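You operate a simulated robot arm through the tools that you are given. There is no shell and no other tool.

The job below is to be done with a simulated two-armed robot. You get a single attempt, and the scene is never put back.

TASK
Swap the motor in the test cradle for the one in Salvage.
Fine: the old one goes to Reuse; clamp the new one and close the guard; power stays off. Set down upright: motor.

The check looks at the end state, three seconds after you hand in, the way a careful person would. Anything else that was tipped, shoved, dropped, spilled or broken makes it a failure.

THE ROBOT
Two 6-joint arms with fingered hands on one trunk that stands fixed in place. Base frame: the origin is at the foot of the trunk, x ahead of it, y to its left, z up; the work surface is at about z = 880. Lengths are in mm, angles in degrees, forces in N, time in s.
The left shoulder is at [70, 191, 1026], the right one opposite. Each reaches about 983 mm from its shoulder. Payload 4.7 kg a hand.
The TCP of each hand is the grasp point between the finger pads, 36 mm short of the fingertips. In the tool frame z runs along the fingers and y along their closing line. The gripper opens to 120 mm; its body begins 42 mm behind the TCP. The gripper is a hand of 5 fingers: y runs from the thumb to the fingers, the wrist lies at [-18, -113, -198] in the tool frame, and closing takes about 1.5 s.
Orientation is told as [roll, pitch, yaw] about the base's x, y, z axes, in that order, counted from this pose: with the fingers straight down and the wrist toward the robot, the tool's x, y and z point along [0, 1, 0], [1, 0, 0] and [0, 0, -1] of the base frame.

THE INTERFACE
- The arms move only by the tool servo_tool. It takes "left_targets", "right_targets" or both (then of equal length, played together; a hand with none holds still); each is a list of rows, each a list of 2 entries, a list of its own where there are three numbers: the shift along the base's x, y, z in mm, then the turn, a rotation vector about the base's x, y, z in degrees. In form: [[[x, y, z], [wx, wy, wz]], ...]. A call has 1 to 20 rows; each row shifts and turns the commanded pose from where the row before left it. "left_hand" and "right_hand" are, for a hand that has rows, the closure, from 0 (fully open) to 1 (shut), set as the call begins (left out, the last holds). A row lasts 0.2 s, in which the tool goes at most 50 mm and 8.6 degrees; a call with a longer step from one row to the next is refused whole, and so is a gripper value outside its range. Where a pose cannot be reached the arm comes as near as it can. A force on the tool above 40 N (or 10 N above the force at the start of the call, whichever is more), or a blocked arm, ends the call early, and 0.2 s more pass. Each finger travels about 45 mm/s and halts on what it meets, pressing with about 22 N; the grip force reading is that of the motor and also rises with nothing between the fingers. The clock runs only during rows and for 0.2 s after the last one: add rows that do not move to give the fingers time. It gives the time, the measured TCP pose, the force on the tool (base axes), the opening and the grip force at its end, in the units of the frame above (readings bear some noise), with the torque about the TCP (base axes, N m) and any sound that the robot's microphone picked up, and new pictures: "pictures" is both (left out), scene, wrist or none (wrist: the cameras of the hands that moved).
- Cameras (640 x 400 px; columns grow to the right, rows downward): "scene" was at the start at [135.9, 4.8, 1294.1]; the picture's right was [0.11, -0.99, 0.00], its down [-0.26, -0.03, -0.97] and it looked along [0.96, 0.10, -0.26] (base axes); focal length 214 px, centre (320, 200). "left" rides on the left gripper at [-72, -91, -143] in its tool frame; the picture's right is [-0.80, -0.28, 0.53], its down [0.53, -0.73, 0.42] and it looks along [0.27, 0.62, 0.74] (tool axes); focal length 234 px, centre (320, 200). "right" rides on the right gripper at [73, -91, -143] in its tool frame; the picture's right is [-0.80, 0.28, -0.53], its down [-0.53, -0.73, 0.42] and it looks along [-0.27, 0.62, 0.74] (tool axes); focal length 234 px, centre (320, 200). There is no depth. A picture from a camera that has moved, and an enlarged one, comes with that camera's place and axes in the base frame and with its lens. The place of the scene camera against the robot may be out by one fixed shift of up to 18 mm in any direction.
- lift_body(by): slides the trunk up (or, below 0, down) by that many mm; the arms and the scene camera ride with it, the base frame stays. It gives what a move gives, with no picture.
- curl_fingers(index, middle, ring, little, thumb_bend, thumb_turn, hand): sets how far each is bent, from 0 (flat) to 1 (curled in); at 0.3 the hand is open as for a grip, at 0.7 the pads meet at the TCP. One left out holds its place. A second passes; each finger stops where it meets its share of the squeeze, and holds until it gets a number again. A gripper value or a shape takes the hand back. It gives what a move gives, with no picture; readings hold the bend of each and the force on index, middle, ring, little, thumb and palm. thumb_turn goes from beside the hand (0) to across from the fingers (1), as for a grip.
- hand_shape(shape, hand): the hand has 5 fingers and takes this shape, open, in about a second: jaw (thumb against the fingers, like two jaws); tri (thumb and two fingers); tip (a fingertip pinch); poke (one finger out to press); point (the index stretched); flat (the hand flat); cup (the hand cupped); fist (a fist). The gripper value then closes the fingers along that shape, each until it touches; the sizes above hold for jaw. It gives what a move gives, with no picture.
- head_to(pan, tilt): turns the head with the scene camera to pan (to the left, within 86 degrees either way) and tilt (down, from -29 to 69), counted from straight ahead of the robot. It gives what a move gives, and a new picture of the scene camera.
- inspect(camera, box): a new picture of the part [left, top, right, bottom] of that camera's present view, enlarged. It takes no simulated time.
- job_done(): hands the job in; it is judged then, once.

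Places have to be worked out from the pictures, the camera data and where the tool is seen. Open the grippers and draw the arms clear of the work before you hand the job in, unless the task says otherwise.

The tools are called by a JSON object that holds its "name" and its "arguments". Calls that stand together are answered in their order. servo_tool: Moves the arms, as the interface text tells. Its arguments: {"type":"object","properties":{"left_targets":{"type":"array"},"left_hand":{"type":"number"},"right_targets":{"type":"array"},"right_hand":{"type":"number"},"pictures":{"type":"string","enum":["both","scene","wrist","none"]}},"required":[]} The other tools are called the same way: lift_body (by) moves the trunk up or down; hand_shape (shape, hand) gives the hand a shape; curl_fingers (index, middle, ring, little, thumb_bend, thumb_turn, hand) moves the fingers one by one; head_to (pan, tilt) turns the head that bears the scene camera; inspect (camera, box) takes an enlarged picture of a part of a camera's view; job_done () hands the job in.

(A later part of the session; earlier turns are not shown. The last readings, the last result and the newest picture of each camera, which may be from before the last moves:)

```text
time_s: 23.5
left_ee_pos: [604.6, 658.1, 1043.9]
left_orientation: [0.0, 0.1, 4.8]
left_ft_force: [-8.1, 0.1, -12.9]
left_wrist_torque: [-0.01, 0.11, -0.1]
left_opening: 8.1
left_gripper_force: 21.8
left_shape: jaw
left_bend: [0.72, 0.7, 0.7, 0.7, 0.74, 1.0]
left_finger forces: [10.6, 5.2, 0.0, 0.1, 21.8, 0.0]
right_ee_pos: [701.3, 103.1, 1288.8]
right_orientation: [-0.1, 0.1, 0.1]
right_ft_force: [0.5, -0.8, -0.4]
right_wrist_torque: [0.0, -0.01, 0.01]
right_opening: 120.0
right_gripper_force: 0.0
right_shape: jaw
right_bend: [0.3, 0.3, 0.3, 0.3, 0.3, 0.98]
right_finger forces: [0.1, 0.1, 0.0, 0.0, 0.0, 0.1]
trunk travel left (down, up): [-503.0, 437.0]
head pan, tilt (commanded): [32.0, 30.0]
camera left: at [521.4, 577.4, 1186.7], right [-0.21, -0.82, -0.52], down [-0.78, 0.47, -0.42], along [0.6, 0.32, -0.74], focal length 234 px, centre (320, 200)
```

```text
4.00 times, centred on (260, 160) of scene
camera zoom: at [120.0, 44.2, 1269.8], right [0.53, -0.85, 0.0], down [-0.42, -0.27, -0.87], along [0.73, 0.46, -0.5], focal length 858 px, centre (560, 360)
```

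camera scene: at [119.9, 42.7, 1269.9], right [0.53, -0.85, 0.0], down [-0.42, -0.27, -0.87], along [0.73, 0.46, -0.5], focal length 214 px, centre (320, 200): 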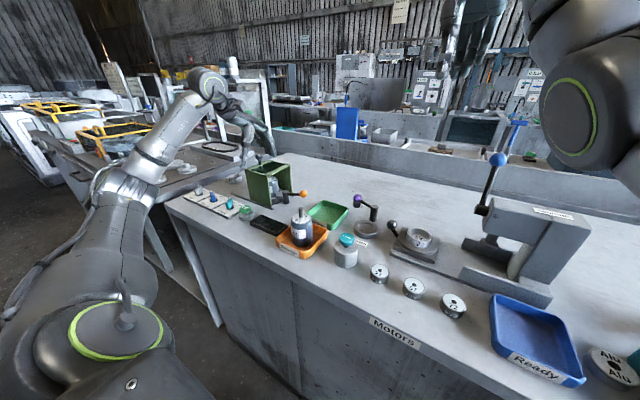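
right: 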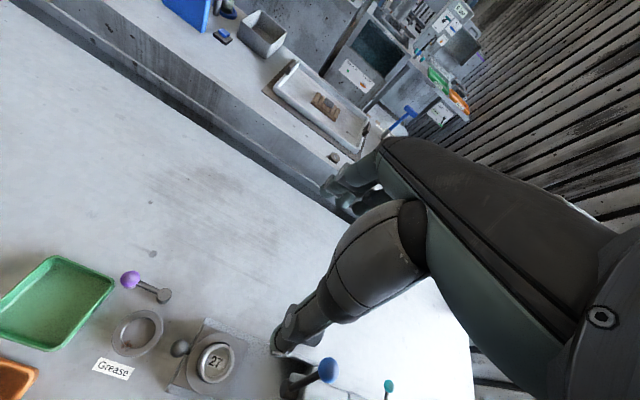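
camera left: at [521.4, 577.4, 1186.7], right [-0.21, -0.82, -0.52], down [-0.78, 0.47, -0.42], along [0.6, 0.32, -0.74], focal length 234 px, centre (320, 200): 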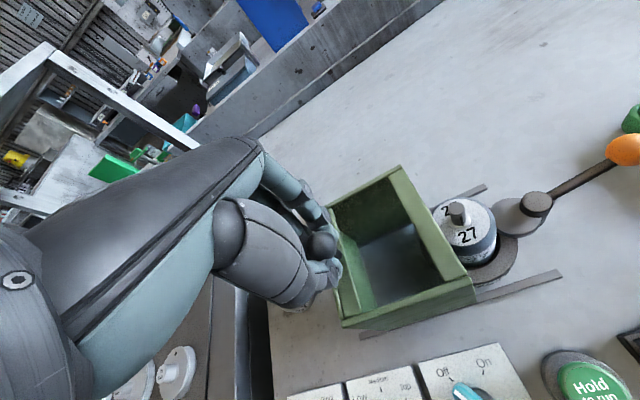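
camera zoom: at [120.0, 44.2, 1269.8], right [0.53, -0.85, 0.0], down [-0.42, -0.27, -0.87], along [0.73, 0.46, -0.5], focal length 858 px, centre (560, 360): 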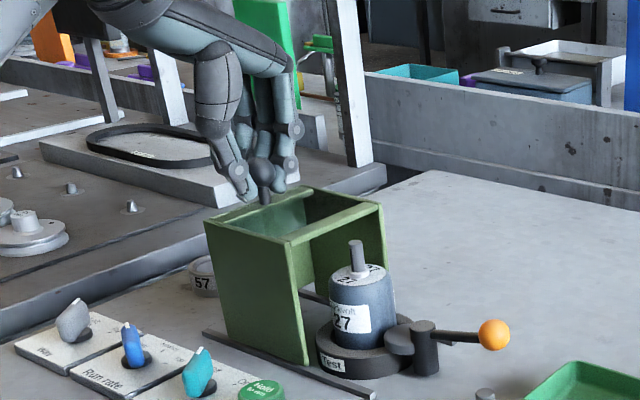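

It keeps following (70 mm). I pull another 40 mm, watching for the end stop.

{"name": "servo_tool", "arguments": {"left_targets": [[[0, 7, 0], [0, 0, 1]], [[0, 7, 0], [0, 0, 1]], [[0, 7, 0], [0, 0, 1]], [[0, 7, 0], [0, 0, 1]], [[0, 6, 0], [0, 0, 1]], [[0, 6, 0], [0, 0, 1]], [[0, 0, 0], [0, 0, 0]]], "pictures": "wrist"}}

{"name": "inspect", "arguments": {"camera": "scene", "box": [200, 110, 320, 210]}}

```text
time_s: 25.1
left_ee_pos: [607.4, 695.4, 1044.7]
left_orientation: [0.0, 0.1, 10.7]
left_ft_force: [-12.1, -14.2, -16.9]
left_wrist_torque: [-0.2, 0.19, -0.04]
left_opening: 7.7
left_gripper_force: 21.8
left_shape: jaw
left_bend: [0.72, 0.7, 0.7, 0.7, 0.74, 1.0]
left_finger forces: [9.6, 0.1, 0.0, 0.0, 22.4, 0.1]
right_ee_pos: [700.3, 100.2, 1289.4]
right_orientation: [-0.1, -0.1, 0.0]
right_ft_force: [-0.3, 0.4, -0.1]
right_wrist_torque: [0.01, 0.01, 0.02]
right_opening: 119.8
right_gripper_force: 0.1
right_shape: jaw
right_bend: [0.3, 0.3, 0.3, 0.3, 0.3, 0.98]
right_finger forces: [0.1, 0.1, 0.0, 0.1, 0.1, 0.1]
trunk travel left (down, up): [-503.0, 437.0]
head pan, tilt (commanded): [32.0, 30.0]
camera left: at [530.5, 607.1, 1187.8], right [-0.13, -0.84, -0.52], down [-0.82, 0.39, -0.42], along [0.56, 0.38, -0.74], focal length 234 px, centre (320, 200)
```

left: 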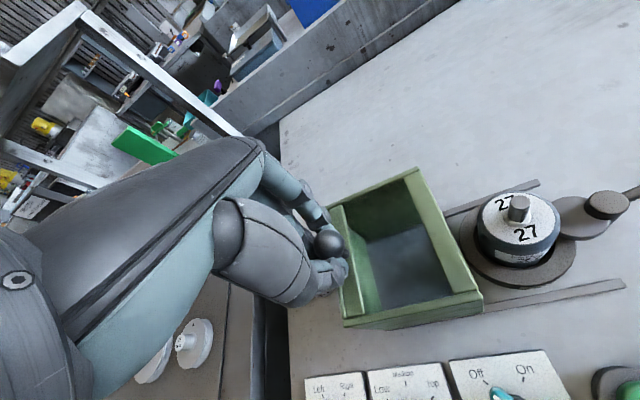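

```text
4.00 times, centred on (260, 160) of scene
camera zoom: at [119.7, 42.2, 1269.8], right [0.53, -0.85, 0.0], down [-0.42, -0.26, -0.87], along [0.73, 0.46, -0.5], focal length 858 px, centre (560, 360)
```

zoom: 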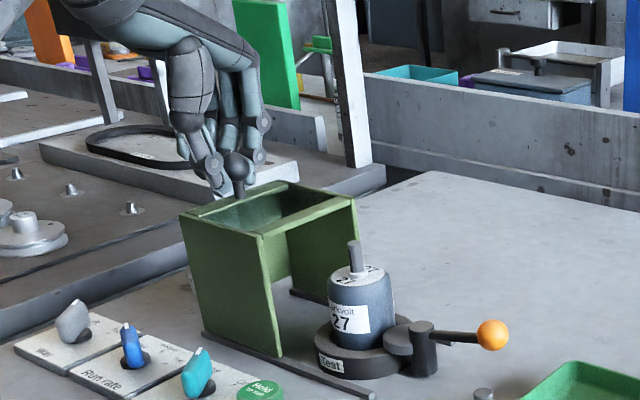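

The guard has hit its end stop (−14 N in y) and the motor is fully exposed. I release the knob and rise.

{"name": "servo_tool", "arguments": {"left_targets": [[[0, -3, 0], [0, 0, 0]], [[0, 0, 0], [0, 0, 0]], [[0, 0, 0], [0, 0, 0]], [[0, 0, 0], [0, 0, 0]], [[0, 0, 0], [0, 0, 0]], [[0, 0, 0], [0, 0, 0]], [[0, 0, 0], [0, 0, 0]], [[0, 0, 0], [0, 0, 0]]], "left_hand": 0.0, "pictures": "none"}}

{"name": "servo_tool", "arguments": {"left_targets": [[[0, 0, 20], [0, 0, -1]], [[0, 0, 25], [0, 0, -1]], [[0, -10, 25], [0, 0, -1]], [[0, -20, 20], [0, 0, -1]], [[0, -20, 0], [0, 0, -2]], [[0, -20, 0], [0, 0, -2]], [[0, -20, 0], [0, 0, -2]], [[0, 0, 0], [0, 0, 0]]], "pictures": "both"}}

```text
time_s: 26.9
left_ee_pos: [606.6, 693.5, 1045.1]
left_orientation: [-0.1, 0.0, 10.7]
left_ft_force: [-0.6, -0.2, 0.4]
left_wrist_torque: [0.0, 0.0, -0.03]
left_opening: 119.9
left_gripper_force: 0.1
left_shape: jaw
left_bend: [0.3, 0.3, 0.3, 0.3, 0.3, 0.98]
left_finger forces: [0.1, 0.1, 0.1, 0.0, 0.0, 0.0]
right_ee_pos: [700.7, 101.3, 1289.7]
right_orientation: [0.1, 0.0, -0.2]
right_ft_force: [-0.8, -0.1, 0.5]
right_wrist_torque: [0.01, -0.01, 0.01]
right_opening: 119.9
right_gripper_force: 0.1
right_shape: jaw
right_bend: [0.3, 0.3, 0.3, 0.3, 0.3, 0.98]
right_finger forces: [0.0, 0.0, 0.0, 0.1, 0.1, 0.1]
trunk travel left (down, up): [-503.0, 437.0]
head pan, tilt (commanded): [32.0, 30.0]
```

```text
time_s: 28.7
left_ee_pos: [598.3, 591.7, 1130.0]
left_orientation: [-0.1, 0.0, 0.8]
left_ft_force: [-0.3, -0.7, 0.4]
left_wrist_torque: [-0.02, -0.02, 0.01]
left_opening: 119.7
left_gripper_force: 0.1
left_shape: jaw
left_bend: [0.3, 0.3, 0.3, 0.3, 0.3, 0.98]
left_finger forces: [0.1, 0.1, 0.0, 0.1, 0.0, 0.0]
left hand out of reach, approached as far as the arm can: row 2, 3
right_ee_pos: [701.0, 101.3, 1289.7]
right_orientation: [0.0, 0.0, 0.1]
right_ft_force: [0.0, -0.7, -1.1]
right_wrist_torque: [-0.01, 0.0, 0.01]
right_opening: 119.7
right_gripper_force: 0.1
right_shape: jaw
right_bend: [0.3, 0.3, 0.3, 0.3, 0.3, 0.98]
right_finger forces: [0.0, 0.0, 0.1, 0.1, 0.0, 0.0]
trunk travel left (down, up): [-503.0, 437.0]
head pan, tilt (commanded): [32.0, 30.0]
camera scene: at [119.7, 43.1, 1269.9], right [0.53, -0.85, 0.0], down [-0.42, -0.27, -0.87], along [0.73, 0.46, -0.5], focal length 214 px, centre (320, 200)
camera left: at [507.5, 517.8, 1272.1], right [-0.27, -0.81, -0.53], down [-0.74, 0.52, -0.42], along [0.62, 0.27, -0.74], focal length 234 px, centre (320, 200)
```

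scene: 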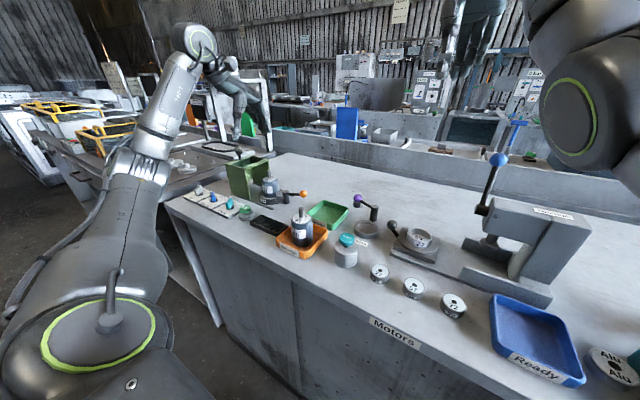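
left: 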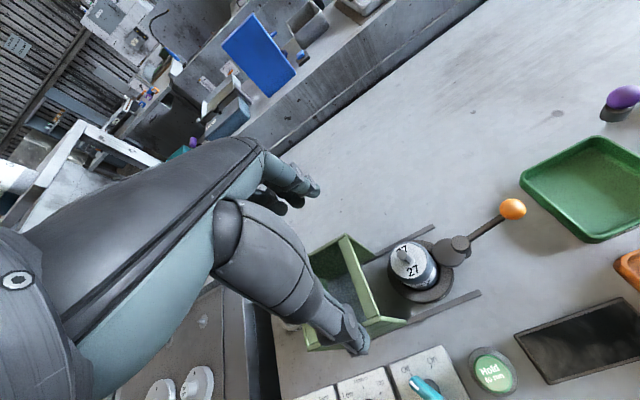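

The guard stayed open. I enlarge the clamp area from the wrist camera to understand the lever.

{"name": "inspect", "arguments": {"camera": "left", "box": [370, 180, 550, 310]}}

{"name": "inspect", "arguments": {"camera": "scene", "box": [220, 150, 320, 220]}}

```text
3.08 times, centred on (460, 245) of left
camera zoom: at [507.5, 517.8, 1272.1], right [-0.27, -0.81, -0.53], down [-0.74, 0.52, -0.42], along [0.62, 0.27, -0.74], focal length 720 px, centre (-111, 62)
```

zoom: 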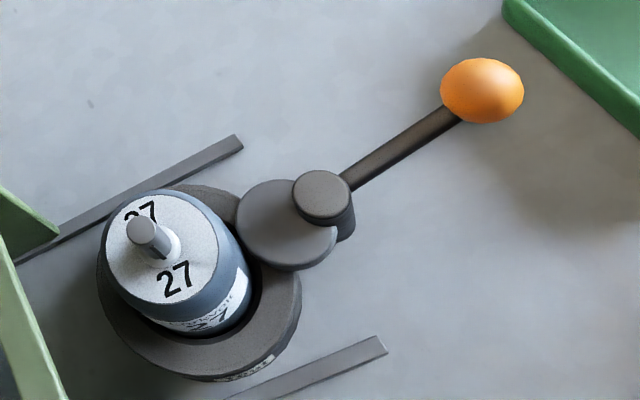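

```text
5.71 times, centred on (270, 185) of scene
camera zoom: at [119.7, 43.1, 1269.9], right [0.53, -0.85, 0.0], down [-0.42, -0.27, -0.87], along [0.73, 0.46, -0.5], focal length 1226 px, centre (606, 286)
```

zoom: 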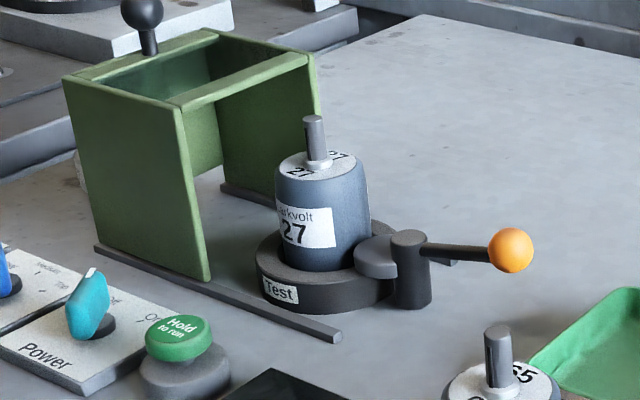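

The clamp is an eccentric disc on the post at about (606, 480), with its lobe against the motor and the lever out to the ball at about (612, 411, 931). The wrist seems bend-limited because the shoulder is low, so I raise the trunk, which also gives a better overview.

{"name": "lift_body", "arguments": {"by": 250}}

{"name": "head_to", "arguments": {"pan": 32, "tilt": 45}}

```text
time_s: 31.3
left_ee_pos: [598.1, 592.2, 1378.3]
left_orientation: [0.1, 0.0, 0.8]
left_ft_force: [-0.3, 0.0, 0.1]
left_wrist_torque: [0.03, 0.03, 0.0]
left_opening: 119.9
left_gripper_force: 0.0
left_shape: jaw
left_bend: [0.3, 0.3, 0.3, 0.3, 0.3, 0.98]
left_finger forces: [0.0, 0.1, 0.0, 0.0, 0.1, 0.1]
right_ee_pos: [701.1, 101.2, 1539.4]
right_orientation: [0.0, 0.0, 0.1]
right_ft_force: [1.4, -0.3, -0.3]
right_wrist_torque: [-0.01, -0.02, 0.01]
right_opening: 119.9
right_gripper_force: 0.2
right_shape: jaw
right_bend: [0.3, 0.3, 0.3, 0.3, 0.3, 0.98]
right_finger forces: [0.1, 0.1, 0.1, 0.0, 0.0, 0.1]
trunk travel left (down, up): [-753.0, 187.0]
head pan, tilt (commanded): [32.0, 30.0]
```

```text
time_s: 32.0
left_ee_pos: [598.3, 591.8, 1379.3]
left_orientation: [0.0, 0.0, 0.9]
left_ft_force: [-0.9, 0.2, 1.3]
left_wrist_torque: [0.0, -0.04, -0.03]
left_opening: 119.5
left_gripper_force: 0.0
left_shape: jaw
left_bend: [0.3, 0.3, 0.3, 0.3, 0.3, 0.98]
left_finger forces: [0.0, 0.1, 0.0, 0.1, 0.1, 0.0]
right_ee_pos: [700.4, 100.3, 1539.8]
right_orientation: [0.0, 0.0, -0.1]
right_ft_force: [0.1, -0.5, 0.0]
right_wrist_torque: [0.02, 0.02, 0.0]
right_opening: 119.5
right_gripper_force: 0.1
right_shape: jaw
right_bend: [0.3, 0.3, 0.3, 0.3, 0.3, 0.98]
right_finger forces: [0.0, 0.0, 0.0, 0.0, 0.0, 0.0]
trunk travel left (down, up): [-753.0, 187.0]
head pan, tilt (commanded): [32.0, 45.0]
camera scene: at [112.3, 38.0, 1497.3], right [0.53, -0.85, 0.0], down [-0.6, -0.37, -0.71], along [0.6, 0.37, -0.71], focal length 214 px, centre (320, 200)
```

scene: 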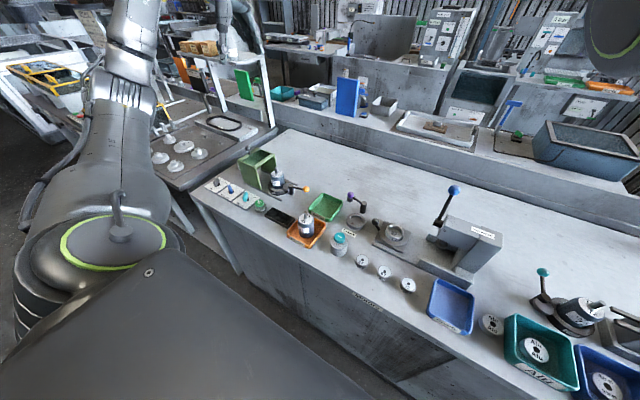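

With the trunk up, I move the left hand toward a spot above the lever ball, staying high, and watch whether the reach has improved.

{"name": "servo_tool", "arguments": {"left_targets": [[[2, -20, -40], [0, 0, 0]], [[2, -20, -40], [0, 0, 0]], [[2, -30, -38], [0, 0, 0]], [[2, -30, -38], [0, 0, 0]], [[2, -30, -38], [0, 0, 0]], [[2, -30, -35], [0, 0, 0]], [[2, -20, -40], [0, 0, 0]], [[0, 0, 0], [0, 0, 0]]], "pictures": "both"}}

```text
time_s: 33.9
left_ee_pos: [609.3, 411.6, 1112.6]
left_orientation: [0.1, -0.1, 0.7]
left_ft_force: [0.1, -0.1, -0.8]
left_wrist_torque: [0.0, -0.04, -0.01]
left_opening: 119.7
left_gripper_force: 0.2
left_shape: jaw
left_bend: [0.3, 0.3, 0.3, 0.3, 0.3, 0.98]
left_finger forces: [0.0, 0.0, 0.0, 0.1, 0.0, 0.1]
right_ee_pos: [700.8, 101.2, 1540.4]
right_orientation: [0.1, 0.0, -0.1]
right_ft_force: [-0.1, 0.1, 0.7]
right_wrist_torque: [0.02, -0.05, 0.01]
right_opening: 119.9
right_gripper_force: 0.1
right_shape: jaw
right_bend: [0.3, 0.3, 0.3, 0.3, 0.3, 0.98]
right_finger forces: [0.1, 0.1, 0.0, 0.0, 0.1, 0.0]
trunk travel left (down, up): [-753.0, 187.0]
head pan, tilt (commanded): [32.0, 45.0]
camera scene: at [111.7, 38.2, 1497.3], right [0.53, -0.85, 0.0], down [-0.6, -0.37, -0.71], along [0.6, 0.37, -0.71], focal length 214 px, centre (320, 200)
camera left: at [519.9, 337.6, 1256.0], right [-0.27, -0.81, -0.53], down [-0.74, 0.52, -0.42], along [0.62, 0.28, -0.74], focal length 234 px, centre (320, 200)
```

scene: 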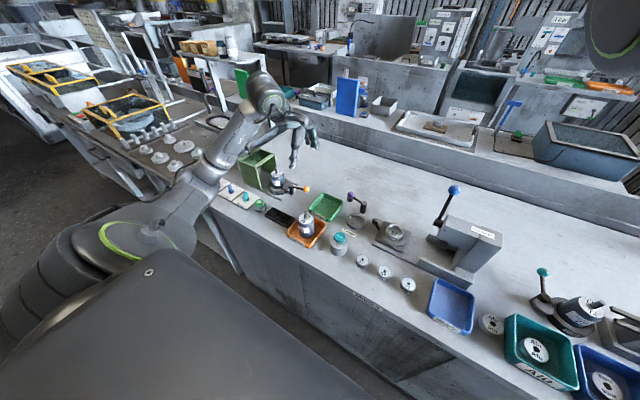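
left: 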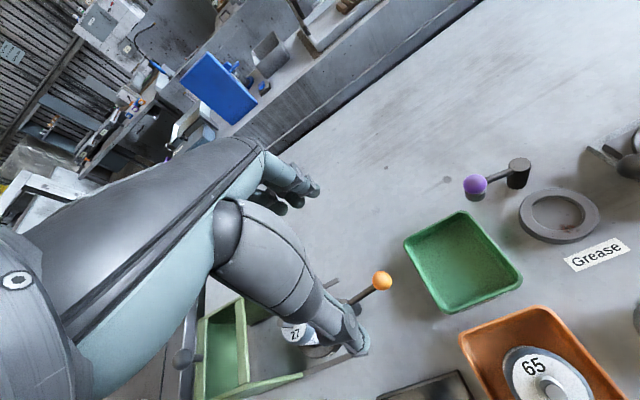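

The reach is good now and the ball re-measures at (612, 412, 931). I lower the open hand so that thumb and fingers straddle the orange ball, TCP at about z 942.

{"name": "servo_tool", "arguments": {"left_targets": [[[1, 0, -40], [0, 0, 0]], [[1, 0, -40], [0, 0, 0]], [[0, 0, -35], [0, 0, 0]], [[0, 0, -30], [0, 0, 0]], [[0, 0, -15], [0, 0, 0]], [[0, 0, -10], [0, 0, 0]], [[0, 0, 0], [0, 0, 0]]], "pictures": "both"}}

{"name": "inspect", "arguments": {"camera": "scene", "box": [230, 110, 350, 240]}}

```text
time_s: 35.5
left_ee_pos: [613.2, 413.5, 940.6]
left_orientation: [0.0, 0.0, 0.8]
left_ft_force: [0.0, 0.2, 0.0]
left_wrist_torque: [0.01, -0.03, 0.0]
left_opening: 119.7
left_gripper_force: 0.1
left_shape: jaw
left_bend: [0.3, 0.3, 0.3, 0.3, 0.3, 0.98]
left_finger forces: [0.0, 0.1, 0.0, 0.0, 0.1, 0.0]
right_ee_pos: [700.4, 101.0, 1540.2]
right_orientation: [0.0, 0.0, 0.0]
right_ft_force: [-0.7, 0.4, -0.1]
right_wrist_torque: [-0.03, 0.03, 0.0]
right_opening: 120.0
right_gripper_force: 0.0
right_shape: jaw
right_bend: [0.3, 0.3, 0.3, 0.3, 0.3, 0.98]
right_finger forces: [0.1, 0.0, 0.0, 0.0, 0.0, 0.0]
trunk travel left (down, up): [-753.0, 187.0]
head pan, tilt (commanded): [32.0, 45.0]
camera scene: at [112.2, 38.0, 1497.2], right [0.53, -0.85, 0.0], down [-0.6, -0.37, -0.71], along [0.6, 0.37, -0.71], focal length 214 px, centre (320, 200)
camera left: at [523.3, 338.8, 1083.8], right [-0.27, -0.81, -0.53], down [-0.74, 0.52, -0.42], along [0.62, 0.28, -0.74], focal length 234 px, centre (320, 200)
```

scene: 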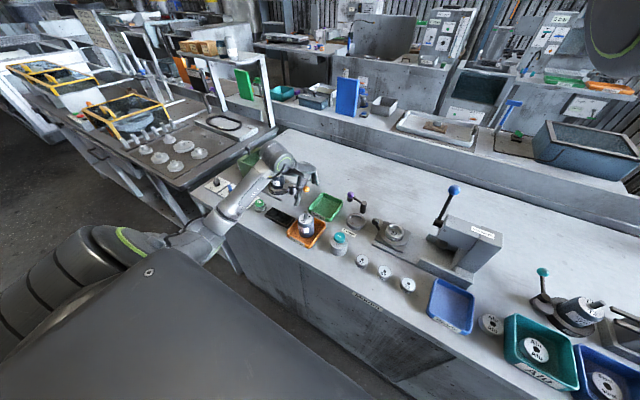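
left: 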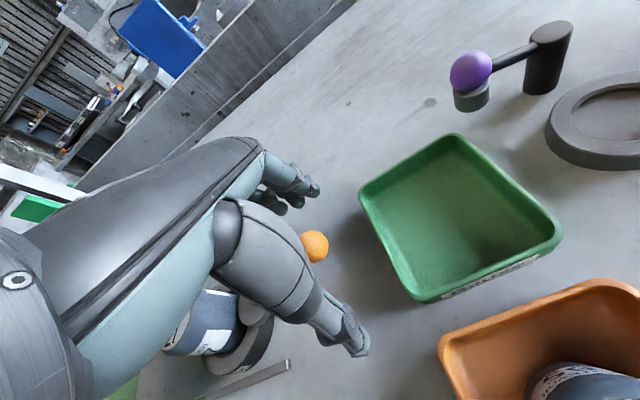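

```text
3.08 times, centred on (290, 175) of scene
camera zoom: at [112.2, 38.0, 1497.2], right [0.53, -0.85, 0.0], down [-0.6, -0.37, -0.71], along [0.6, 0.37, -0.71], focal length 660 px, centre (412, 277)
```

zoom: 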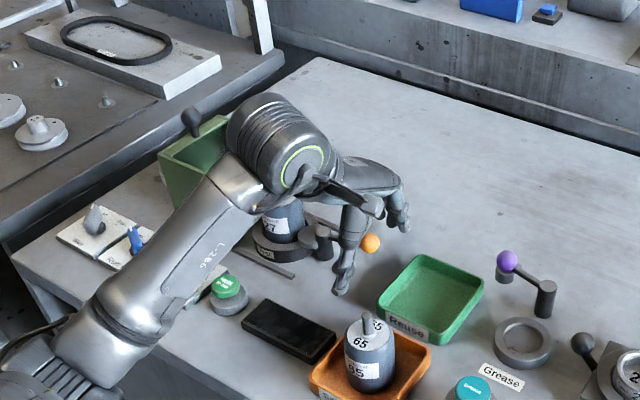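

The ball sits between thumb and fingers. I close only thumb, index and middle onto it, leaving ring and little open so they do not press on the lever rod.

{"name": "curl_fingers", "arguments": {"hand": "left", "index": 0.6, "middle": 0.6, "ring": 0.3, "little": 0.3, "thumb_bend": 0.6, "thumb_turn": 1.0}}

{"name": "inspect", "arguments": {"camera": "left", "box": [200, 150, 440, 370]}}

{"name": "inspect", "arguments": {"camera": "scene", "box": [270, 150, 350, 210]}}

```text
time_s: 36.5
left_ee_pos: [613.6, 412.0, 941.2]
left_orientation: [0.0, 0.0, 0.8]
left_ft_force: [-0.6, 0.2, 0.2]
left_wrist_torque: [0.02, 0.0, -0.04]
left_opening: 33.3
left_gripper_force: 0.1
left_shape: fingers
left_bend: [0.6, 0.6, 0.3, 0.3, 0.6, 1.0]
left_finger forces: [0.0, 0.0, 0.0, 0.1, 0.1, 0.0]
right_ee_pos: [701.2, 100.2, 1540.8]
right_orientation: [0.0, 0.0, 0.0]
right_ft_force: [0.4, 0.6, -0.4]
right_wrist_torque: [0.01, 0.01, 0.0]
right_opening: 119.8
right_gripper_force: 0.0
right_shape: jaw
right_bend: [0.3, 0.3, 0.3, 0.3, 0.3, 0.98]
right_finger forces: [0.0, 0.0, 0.0, 0.1, 0.0, 0.0]
trunk travel left (down, up): [-753.0, 187.0]
head pan, tilt (commanded): [32.0, 45.0]
```

```text
1.82 times, centred on (320, 260) of left
camera zoom: at [523.2, 338.7, 1084.0], right [-0.27, -0.81, -0.53], down [-0.74, 0.52, -0.42], along [0.62, 0.27, -0.74], focal length 426 px, centre (320, 91)
```

zoom: 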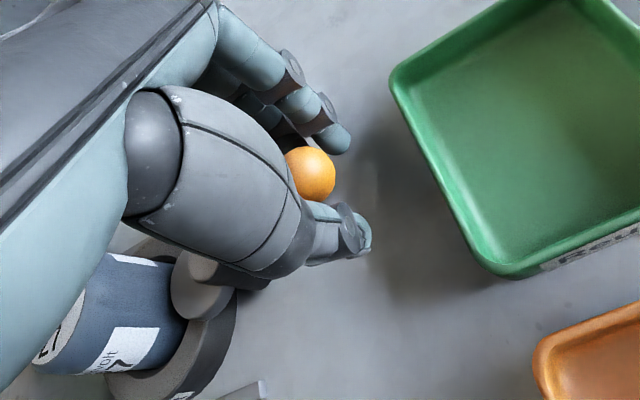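

```text
6.67 times, centred on (310, 180) of scene
camera zoom: at [112.2, 37.9, 1497.2], right [0.53, -0.85, 0.0], down [-0.6, -0.37, -0.71], along [0.6, 0.37, -0.71], focal length 1430 px, centre (387, 333)
```

zoom: 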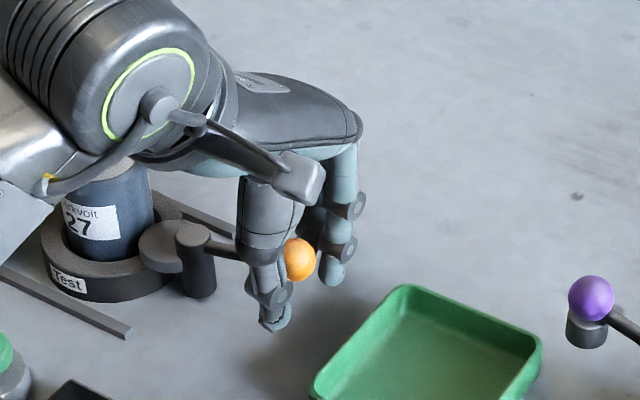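

The ball is straddled with about 33 mm opening. I test the lever by nudging the ball 10 mm toward +x and read the force.

{"name": "servo_tool", "arguments": {"left_targets": [[[4, 0.5, 0], [0, 0, 0]], [[4, 0.5, 0], [0, 0, 0]], [[4, 0.7, 0], [0, 0, 0]], [[0, 0, 0], [0, 0, 0]]], "pictures": "none"}}

{"name": "inspect", "arguments": {"camera": "scene", "box": [270, 150, 350, 210]}}

```text
time_s: 37.5
left_ee_pos: [625.0, 414.6, 940.9]
left_orientation: [0.1, 0.0, 0.8]
left_ft_force: [0.2, -0.8, 0.0]
left_wrist_torque: [-0.02, 0.02, 0.02]
left_opening: 33.2
left_gripper_force: 0.5
left_shape: fingers
left_bend: [0.6, 0.6, 0.3, 0.3, 0.6, 1.0]
left_finger forces: [0.1, 0.1, 0.0, 0.0, 0.4, 0.1]
right_ee_pos: [700.2, 101.6, 1541.1]
right_orientation: [0.0, 0.0, 0.0]
right_ft_force: [0.0, -0.3, 0.3]
right_wrist_torque: [0.0, -0.01, -0.02]
right_opening: 119.5
right_gripper_force: 0.0
right_shape: jaw
right_bend: [0.3, 0.3, 0.3, 0.3, 0.3, 0.98]
right_finger forces: [0.0, 0.0, 0.1, 0.0, 0.0, 0.1]
trunk travel left (down, up): [-753.0, 187.0]
head pan, tilt (commanded): [32.0, 45.0]
```

```text
6.67 times, centred on (310, 180) of scene
camera zoom: at [112.0, 37.8, 1497.3], right [0.53, -0.85, 0.0], down [-0.6, -0.37, -0.71], along [0.6, 0.37, -0.71], focal length 1430 px, centre (387, 333)
```

zoom: 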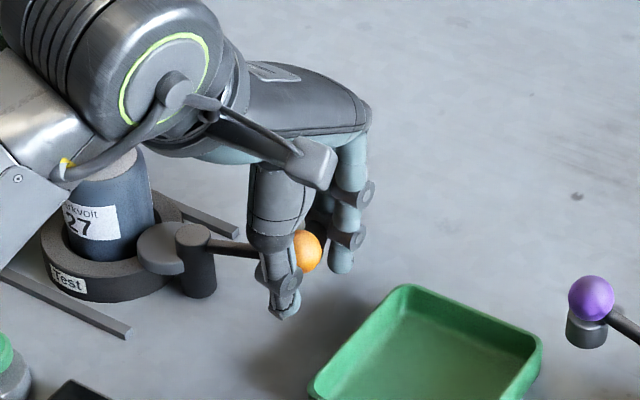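

The lever swings toward +x with almost no resistance and the cam turns away from the motor. I tighten the pinch slightly so the ball follows the arc.

{"name": "curl_fingers", "arguments": {"hand": "left", "index": 0.66, "middle": 0.66, "thumb_bend": 0.66}}

{"name": "servo_tool", "arguments": {"left_targets": [[[9, 3.1, 0], [0, 0, 0]], [[8.5, 4.4, 0], [0, 0, 0]], [[7.8, 5.4, 0], [0, 0, 0]], [[7, 6.5, 0], [0, 0, 0]], [[0, 0, 0], [0, 0, 0]]], "pictures": "wrist"}}

{"name": "inspect", "arguments": {"camera": "scene", "box": [270, 150, 350, 210]}}

```text
time_s: 38.5
left_ee_pos: [624.9, 414.1, 939.9]
left_orientation: [0.0, 0.0, 0.8]
left_ft_force: [-0.3, -0.1, -0.5]
left_wrist_torque: [0.0, 0.02, -0.02]
left_opening: 16.3
left_gripper_force: 0.3
left_shape: fingers
left_bend: [0.66, 0.66, 0.3, 0.3, 0.66, 1.0]
left_finger forces: [0.0, 0.0, 0.0, 0.0, 0.2, 0.0]
right_ee_pos: [700.9, 100.1, 1540.0]
right_orientation: [-0.1, 0.1, 0.0]
right_ft_force: [0.9, 0.0, -0.1]
right_wrist_torque: [0.0, 0.02, 0.0]
right_opening: 119.7
right_gripper_force: 0.0
right_shape: jaw
right_bend: [0.3, 0.3, 0.3, 0.3, 0.3, 0.98]
right_finger forces: [0.0, 0.0, 0.1, 0.0, 0.0, 0.0]
trunk travel left (down, up): [-753.0, 187.0]
head pan, tilt (commanded): [32.0, 45.0]
```

```text
time_s: 39.6
left_ee_pos: [658.6, 433.0, 940.5]
left_orientation: [0.0, 0.1, 0.8]
left_ft_force: [-0.9, 0.4, 0.4]
left_wrist_torque: [-0.01, 0.01, -0.03]
left_opening: 16.2
left_gripper_force: 0.1
left_shape: fingers
left_bend: [0.66, 0.66, 0.3, 0.3, 0.66, 1.0]
left_finger forces: [0.0, 0.1, 0.0, 0.0, 0.2, 0.0]
right_ee_pos: [700.8, 102.0, 1539.7]
right_orientation: [0.0, 0.1, 0.1]
right_ft_force: [1.2, 0.0, -0.4]
right_wrist_torque: [0.02, -0.02, -0.01]
right_opening: 120.0
right_gripper_force: 0.1
right_shape: jaw
right_bend: [0.3, 0.3, 0.3, 0.3, 0.3, 0.98]
right_finger forces: [0.0, 0.0, 0.0, 0.0, 0.0, 0.0]
trunk travel left (down, up): [-753.0, 187.0]
head pan, tilt (commanded): [32.0, 45.0]
camera left: at [567.6, 359.3, 1083.6], right [-0.27, -0.81, -0.53], down [-0.74, 0.52, -0.42], along [0.62, 0.28, -0.74], focal length 234 px, centre (320, 200)
```

left: 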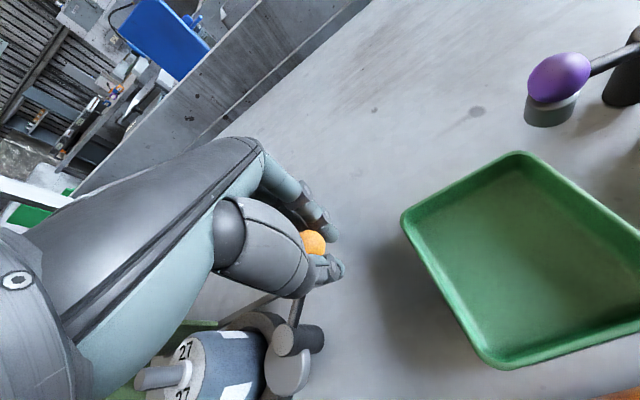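

```text
6.67 times, centred on (310, 180) of scene
camera zoom: at [112.0, 37.8, 1497.3], right [0.53, -0.85, 0.0], down [-0.6, -0.37, -0.71], along [0.6, 0.37, -0.71], focal length 1430 px, centre (387, 333)
```

zoom: 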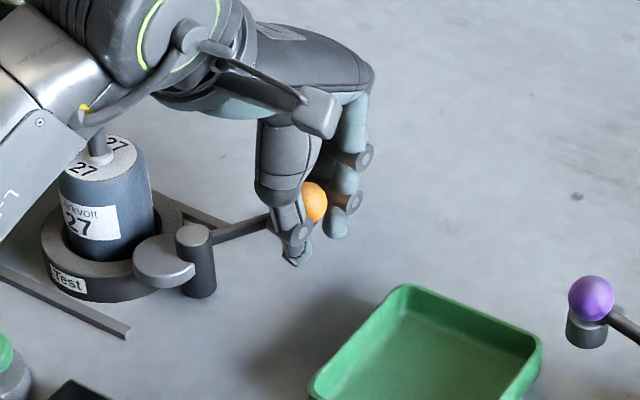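

The lever has swung about 42° and the cam is off the motor. I open index and middle and keep only the thumb, which sits on the −y side of the rod, to push the lever on around toward pointing +x.

{"name": "curl_fingers", "arguments": {"hand": "left", "index": 0.3, "middle": 0.3, "thumb_bend": 0.62}}

{"name": "servo_tool", "arguments": {"left_targets": [[[3, 6, 0], [0, 0, 0]], [[3, 6, 0], [0, 0, 0]], [[2, 6, 0], [0, 0, 0]], [[0, 6, 0], [0, 0, 0]], [[0, 0, 0], [0, 0, 0]]], "pictures": "wrist"}}

{"name": "inspect", "arguments": {"camera": "scene", "box": [270, 150, 350, 210]}}

```text
time_s: 40.6
left_ee_pos: [657.2, 433.1, 940.7]
left_orientation: [0.1, 0.0, 0.8]
left_ft_force: [0.6, -0.7, -0.1]
left_wrist_torque: [0.01, -0.01, 0.0]
left_opening: 74.4
left_gripper_force: 0.1
left_shape: fingers
left_bend: [0.3, 0.3, 0.3, 0.3, 0.62, 1.0]
left_finger forces: [0.1, 0.1, 0.1, 0.0, 0.0, 0.0]
right_ee_pos: [701.4, 100.4, 1539.2]
right_orientation: [-0.1, 0.0, 0.0]
right_ft_force: [-0.2, 0.4, -0.4]
right_wrist_torque: [0.03, -0.01, 0.01]
right_opening: 119.7
right_gripper_force: 0.0
right_shape: jaw
right_bend: [0.3, 0.3, 0.3, 0.3, 0.3, 0.98]
right_finger forces: [0.0, 0.1, 0.1, 0.0, 0.0, 0.0]
trunk travel left (down, up): [-753.0, 187.0]
head pan, tilt (commanded): [32.0, 45.0]
```

```text
time_s: 41.9
left_ee_pos: [666.1, 456.8, 941.2]
left_orientation: [0.1, 0.0, 0.8]
left_ft_force: [0.1, -0.8, -0.5]
left_wrist_torque: [0.01, -0.02, 0.01]
left_opening: 74.2
left_gripper_force: 0.6
left_shape: fingers
left_bend: [0.3, 0.3, 0.3, 0.3, 0.62, 1.0]
left_finger forces: [0.0, 0.0, 0.1, 0.0, 0.6, 0.1]
right_ee_pos: [701.6, 100.7, 1540.5]
right_orientation: [0.0, 0.1, 0.0]
right_ft_force: [1.0, -0.2, -0.5]
right_wrist_torque: [-0.02, -0.01, 0.0]
right_opening: 119.8
right_gripper_force: 0.0
right_shape: jaw
right_bend: [0.3, 0.3, 0.3, 0.3, 0.3, 0.98]
right_finger forces: [0.0, 0.0, 0.0, 0.1, 0.1, 0.1]
trunk travel left (down, up): [-753.0, 187.0]
head pan, tilt (commanded): [32.0, 45.0]
camera left: at [576.0, 383.4, 1083.2], right [-0.27, -0.81, -0.53], down [-0.74, 0.52, -0.42], along [0.62, 0.27, -0.74], focal length 234 px, centre (320, 200)
```

left: 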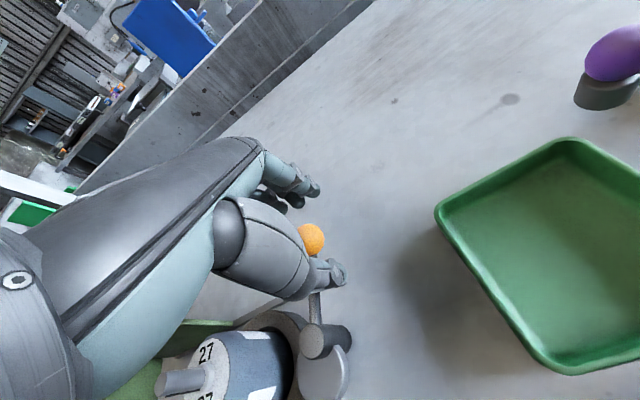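

```text
6.67 times, centred on (310, 180) of scene
camera zoom: at [112.3, 37.6, 1497.2], right [0.53, -0.85, 0.0], down [-0.6, -0.37, -0.71], along [0.6, 0.37, -0.71], focal length 1430 px, centre (387, 333)
```

zoom: 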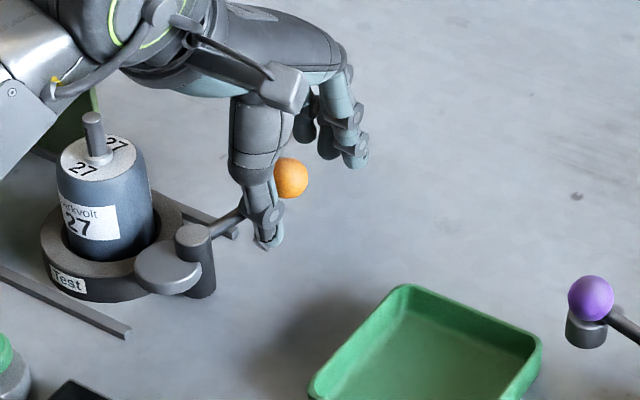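

Lever is now at roughly −20° from +x, the cam well clear. I push about 18 mm more to have it fully open.

{"name": "servo_tool", "arguments": {"left_targets": [[[1, 6, 0], [0, 0, 0]], [[0, 6, 0], [0, 0, 0]], [[0, 6, 0], [0, 0, 0]], [[0, 0, 0], [0, 0, 0]]], "pictures": "none"}}

{"name": "inspect", "arguments": {"camera": "scene", "box": [270, 150, 350, 210]}}

```text
time_s: 42.9
left_ee_pos: [667.9, 474.1, 941.3]
left_orientation: [0.0, -0.1, 0.7]
left_ft_force: [0.8, -7.9, -0.1]
left_wrist_torque: [-0.13, 0.0, 0.16]
left_opening: 73.8
left_gripper_force: 4.2
left_shape: fingers
left_bend: [0.3, 0.3, 0.3, 0.3, 0.63, 0.99]
left_finger forces: [0.0, 0.1, 0.0, 0.0, 7.2, 0.1]
right_ee_pos: [700.4, 99.3, 1540.7]
right_orientation: [0.1, 0.0, -0.1]
right_ft_force: [-0.2, 0.1, -0.9]
right_wrist_torque: [0.01, 0.02, -0.03]
right_opening: 120.1
right_gripper_force: 0.0
right_shape: jaw
right_bend: [0.3, 0.3, 0.3, 0.3, 0.3, 0.98]
right_finger forces: [0.1, 0.0, 0.0, 0.1, 0.0, 0.0]
trunk travel left (down, up): [-753.0, 187.0]
head pan, tilt (commanded): [32.0, 45.0]
```

```text
6.67 times, centred on (310, 180) of scene
camera zoom: at [112.2, 36.6, 1497.3], right [0.53, -0.85, 0.0], down [-0.6, -0.37, -0.71], along [0.6, 0.37, -0.71], focal length 1430 px, centre (387, 333)
```

zoom: 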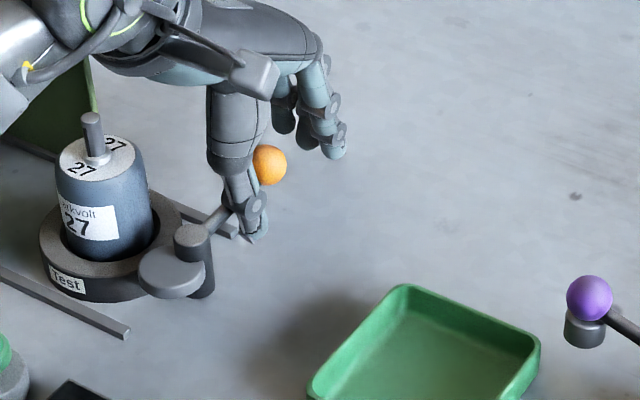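

The lever hit its open stop (−8 N) pointing along +x, so the clamp is open. I back the thumb off, rise, and then try the tri shape to see how the hand looks for gripping the motor.

{"name": "servo_tool", "arguments": {"left_targets": [[[0, -6, 0], [0, 0, 0]], [[0, -6, 0], [0, 0, 0]], [[0, -3, 25], [0, 0, 0]], [[0, 0, 40], [0, 0, 0]], [[0, 0, 45], [0, 0, 0]], [[0, 0, 45], [0, 0, 0]], [[0, 0, 0], [0, 0, 0]]], "pictures": "none"}}

{"name": "hand_shape", "arguments": {"shape": "tri", "hand": "left"}}

{"name": "inspect", "arguments": {"camera": "scene", "box": [240, 90, 380, 230]}}

{"name": "inspect", "arguments": {"camera": "left", "box": [0, 0, 640, 400]}}

```text
time_s: 44.5
left_ee_pos: [667.3, 460.0, 1096.4]
left_orientation: [0.0, 0.2, 0.9]
left_ft_force: [-0.6, -0.2, 0.8]
left_wrist_torque: [0.0, -0.01, 0.01]
left_opening: 74.0
left_gripper_force: 0.0
left_shape: fingers
left_bend: [0.3, 0.3, 0.3, 0.3, 0.62, 1.0]
left_finger forces: [0.0, 0.0, 0.0, 0.0, 0.0, 0.1]
right_ee_pos: [702.1, 102.6, 1539.3]
right_orientation: [0.0, 0.1, 0.0]
right_ft_force: [0.1, -0.3, 0.2]
right_wrist_torque: [0.0, 0.02, 0.04]
right_opening: 119.8
right_gripper_force: 0.1
right_shape: jaw
right_bend: [0.3, 0.3, 0.3, 0.3, 0.3, 0.98]
right_finger forces: [0.0, 0.0, 0.0, 0.1, 0.1, 0.0]
trunk travel left (down, up): [-753.0, 187.0]
head pan, tilt (commanded): [32.0, 45.0]
```

```text
time_s: 45.4
left_ee_pos: [668.2, 459.1, 1096.7]
left_orientation: [0.0, 0.0, 0.8]
left_ft_force: [0.8, 0.5, 1.0]
left_wrist_torque: [-0.01, 0.0, 0.01]
left_opening: 119.5
left_gripper_force: 0.1
left_shape: tri
left_bend: [0.3, 0.3, 0.99, 0.99, 0.3, 0.98]
left_finger forces: [0.0, 0.1, 0.0, 0.0, 0.0, 0.1]
right_ee_pos: [700.7, 101.6, 1539.7]
right_orientation: [0.0, -0.1, 0.1]
right_ft_force: [-0.9, -0.4, -0.7]
right_wrist_torque: [-0.04, 0.02, -0.03]
right_opening: 120.0
right_gripper_force: 0.1
right_shape: jaw
right_bend: [0.3, 0.3, 0.3, 0.3, 0.3, 0.98]
right_finger forces: [0.1, 0.0, 0.0, 0.0, 0.0, 0.1]
trunk travel left (down, up): [-753.0, 187.0]
head pan, tilt (commanded): [32.0, 45.0]
```

```text
2.86 times, centred on (310, 160) of scene
camera zoom: at [112.2, 37.8, 1497.3], right [0.53, -0.85, 0.0], down [-0.6, -0.37, -0.71], along [0.6, 0.37, -0.71], focal length 613 px, centre (349, 314)
```

zoom: 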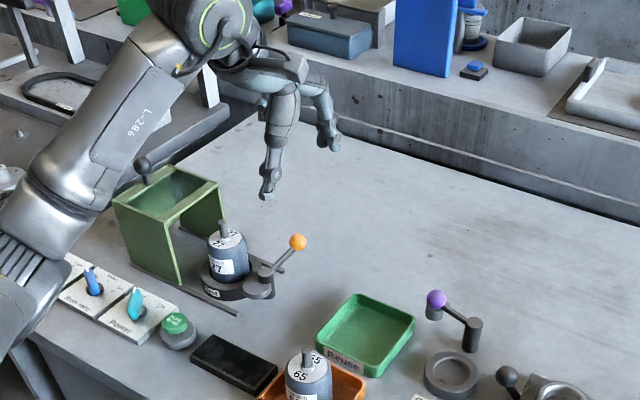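

```text
1.00 times, centred on (320, 200) of left (not enlarged: the box is as wide or as high as the picture)
camera zoom: at [577.2, 384.7, 1239.2], right [-0.27, -0.81, -0.53], down [-0.74, 0.52, -0.42], along [0.62, 0.27, -0.74], focal length 234 px, centre (320, 200)
```

zoom: 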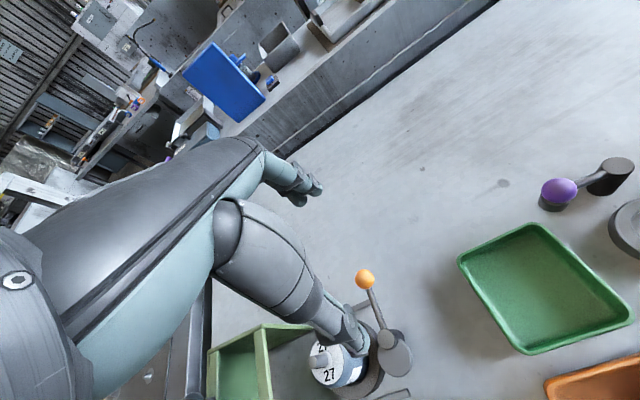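

The lever stays open, pointing +x. Tri folds ring and little under the palm; I'd rather hold those straight. I move to get two clean wrist views of the motor for an accurate position.

{"name": "servo_tool", "arguments": {"left_targets": [[[-20, 20, 0], [0, 0, 0]], [[-25, 25, 0], [0, 0, 0]], [[-25, 30, -3], [0, 0, 0]], [[-28, 30, -4], [0, 0, 0]], [[0, 0, 0], [0, 0, 0]]], "left_hand": 0, "pictures": "wrist"}}

{"name": "inspect", "arguments": {"camera": "left", "box": [340, 190, 520, 320]}}

{"name": "servo_tool", "arguments": {"left_targets": [[[-25, 15, 0], [0, 0, 0]], [[-25, 15, 0], [0, 0, 0]], [[-25, 10, 0], [0, 0, 0]], [[0, 0, 0], [0, 0, 0]]], "pictures": "wrist"}}

{"name": "inspect", "arguments": {"camera": "left", "box": [340, 150, 520, 280]}}

```text
time_s: 46.5
left_ee_pos: [570.2, 563.6, 1091.8]
left_orientation: [0.1, 0.0, 0.8]
left_ft_force: [-0.7, 0.6, 0.4]
left_wrist_torque: [0.0, 0.02, -0.01]
left_opening: 119.5
left_gripper_force: 0.1
left_shape: tri
left_bend: [0.3, 0.3, 0.99, 0.99, 0.3, 0.98]
left_finger forces: [0.0, 0.0, 0.1, 0.0, 0.1, 0.1]
right_ee_pos: [703.6, 99.5, 1539.8]
right_orientation: [0.0, 0.2, 0.0]
right_ft_force: [1.1, 0.1, -0.7]
right_wrist_torque: [0.0, 0.0, 0.03]
right_opening: 119.9
right_gripper_force: 0.0
right_shape: jaw
right_bend: [0.3, 0.3, 0.3, 0.3, 0.3, 0.98]
right_finger forces: [0.1, 0.0, 0.0, 0.0, 0.1, 0.0]
trunk travel left (down, up): [-753.0, 187.0]
head pan, tilt (commanded): [32.0, 45.0]
camera left: at [480.0, 489.6, 1233.7], right [-0.27, -0.81, -0.53], down [-0.74, 0.52, -0.42], along [0.62, 0.27, -0.74], focal length 234 px, centre (320, 200)
```

left: 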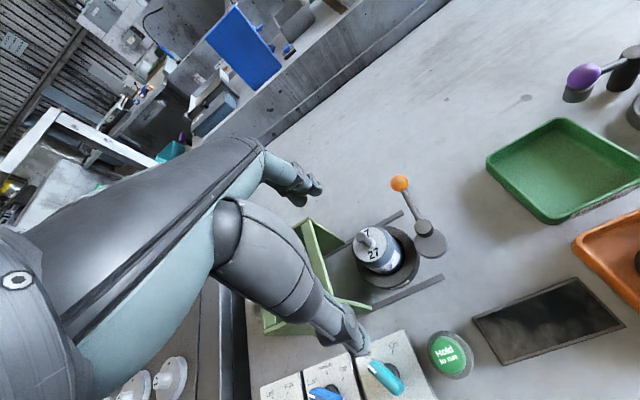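

```text
3.08 times, centred on (430, 255) of left
camera zoom: at [480.0, 489.6, 1233.7], right [-0.27, -0.81, -0.53], down [-0.74, 0.52, -0.42], along [0.62, 0.27, -0.74], focal length 720 px, centre (-18, 31)
```

zoom: 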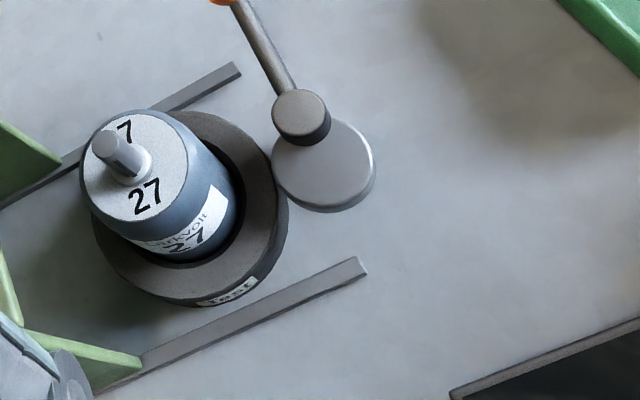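

```text
time_s: 47.5
left_ee_pos: [511.5, 598.1, 1089.1]
left_orientation: [-0.1, -0.1, 0.9]
left_ft_force: [-0.6, -0.8, -0.6]
left_wrist_torque: [-0.03, 0.05, -0.01]
left_opening: 119.9
left_gripper_force: 0.0
left_shape: tri
left_bend: [0.3, 0.3, 0.99, 0.99, 0.3, 0.98]
left_finger forces: [0.0, 0.0, 0.1, 0.1, 0.0, 0.0]
left hand out of reach, approached as far as the arm can: row 3
right_ee_pos: [700.9, 102.3, 1539.7]
right_orientation: [-0.2, 0.0, 0.0]
right_ft_force: [-0.7, 0.0, -0.1]
right_wrist_torque: [0.01, -0.03, 0.0]
right_opening: 119.9
right_gripper_force: 0.0
right_shape: jaw
right_bend: [0.3, 0.3, 0.3, 0.3, 0.3, 0.98]
right_finger forces: [0.0, 0.0, 0.0, 0.0, 0.0, 0.0]
trunk travel left (down, up): [-753.0, 187.0]
head pan, tilt (commanded): [32.0, 45.0]
camera left: at [421.8, 523.8, 1231.5], right [-0.27, -0.81, -0.52], down [-0.74, 0.52, -0.42], along [0.62, 0.27, -0.74], focal length 234 px, centre (320, 200)
```

left: 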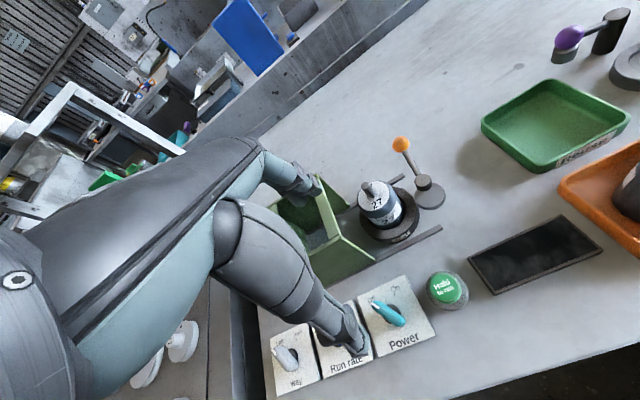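

```text
3.08 times, centred on (430, 215) of left
camera zoom: at [421.8, 523.8, 1231.5], right [-0.27, -0.81, -0.52], down [-0.74, 0.52, -0.42], along [0.62, 0.27, -0.74], focal length 720 px, centre (-18, 154)
```

zoom: 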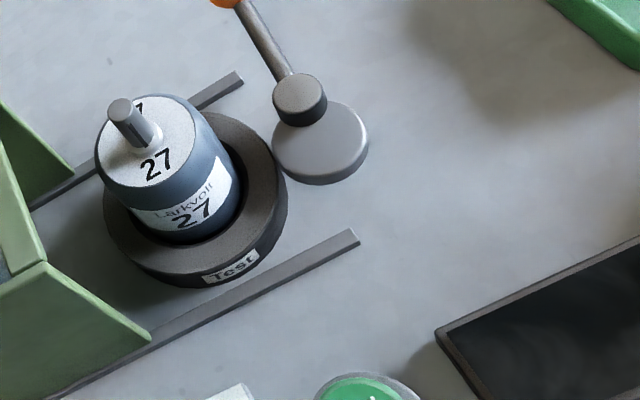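

Two clean views agree: the motor top is at about (606.5, 552, 953), shaft top near z 986. I straighten ring and little out of the way, keep thumb/index/middle open, and look at the hand.

{"name": "curl_fingers", "arguments": {"hand": "left", "index": 0.3, "middle": 0.3, "ring": 0.0, "little": 0.0, "thumb_bend": 0.3, "thumb_turn": 1.0}}

{"name": "servo_tool", "arguments": {"left_targets": [[[25, -12, 0], [0, 0, -0.8]], [[25, -12, 0], [0, 0, 0]], [[25, -12, -5], [0, 0, 0]], [[20, -10, -10], [0, 0, 0]], [[0, 0, -15], [0, 0, 0]], [[0, 0, 0], [0, 0, 0]]], "pictures": "both"}}

{"name": "inspect", "arguments": {"camera": "scene", "box": [220, 90, 340, 210]}}

```text
time_s: 48.5
left_ee_pos: [511.8, 596.4, 1090.5]
left_orientation: [0.1, 0.0, 0.8]
left_ft_force: [-1.0, -0.5, -0.1]
left_wrist_torque: [0.0, 0.01, 0.03]
left_opening: 122.4
left_gripper_force: 0.0
left_shape: fingers
left_bend: [0.3, 0.3, 0.0, 0.0, 0.3, 0.97]
left_finger forces: [0.1, 0.0, 0.0, 0.0, 0.0, 0.1]
right_ee_pos: [699.9, 100.7, 1539.8]
right_orientation: [-0.1, 0.1, 0.0]
right_ft_force: [-0.5, 1.0, 0.1]
right_wrist_torque: [-0.01, 0.02, 0.02]
right_opening: 119.7
right_gripper_force: 0.1
right_shape: jaw
right_bend: [0.3, 0.3, 0.3, 0.3, 0.3, 0.98]
right_finger forces: [0.1, 0.0, 0.1, 0.1, 0.1, 0.0]
trunk travel left (down, up): [-753.0, 187.0]
head pan, tilt (commanded): [32.0, 45.0]
```

```text
time_s: 50.0
left_ee_pos: [606.8, 550.9, 1060.3]
left_orientation: [0.1, 0.0, 0.0]
left_ft_force: [0.4, 0.2, -0.5]
left_wrist_torque: [-0.01, -0.01, 0.01]
left_opening: 122.2
left_gripper_force: 0.0
left_shape: fingers
left_bend: [0.3, 0.3, 0.0, 0.0, 0.3, 0.98]
left_finger forces: [0.0, 0.0, 0.1, 0.1, 0.1, 0.0]
right_ee_pos: [700.8, 100.9, 1540.5]
right_orientation: [0.0, -0.1, -0.1]
right_ft_force: [-0.1, -0.1, 0.2]
right_wrist_torque: [-0.01, -0.01, 0.02]
right_opening: 119.8
right_gripper_force: 0.0
right_shape: jaw
right_bend: [0.3, 0.3, 0.3, 0.3, 0.3, 0.98]
right_finger forces: [0.0, 0.0, 0.1, 0.1, 0.0, 0.0]
trunk travel left (down, up): [-753.0, 187.0]
head pan, tilt (commanded): [32.0, 45.0]
camera scene: at [112.0, 37.4, 1497.3], right [0.53, -0.85, 0.0], down [-0.6, -0.37, -0.71], along [0.6, 0.37, -0.71], focal length 214 px, centre (320, 200)
camera left: at [514.9, 477.9, 1201.8], right [-0.28, -0.8, -0.53], down [-0.73, 0.53, -0.42], along [0.62, 0.27, -0.74], focal length 234 px, centre (320, 200)
```

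scene: 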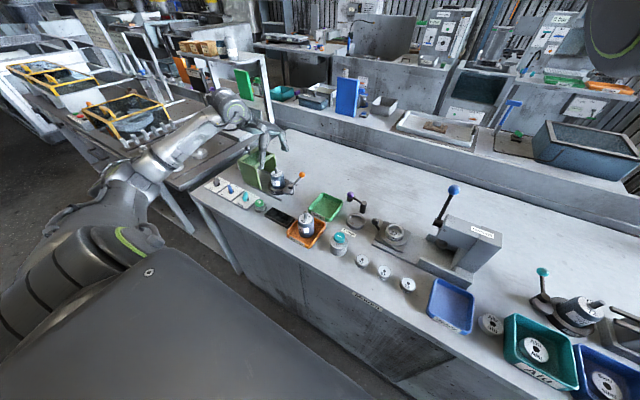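
left: 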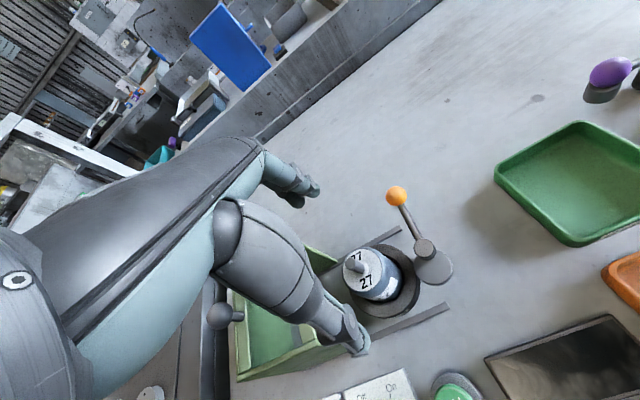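

```text
3.33 times, centred on (280, 150) of scene
camera zoom: at [112.0, 37.4, 1497.3], right [0.53, -0.85, 0.0], down [-0.6, -0.37, -0.71], along [0.6, 0.37, -0.71], focal length 715 px, centre (453, 367)
```

zoom: 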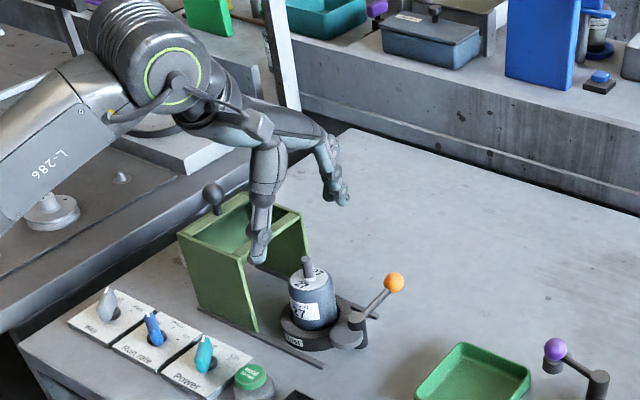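

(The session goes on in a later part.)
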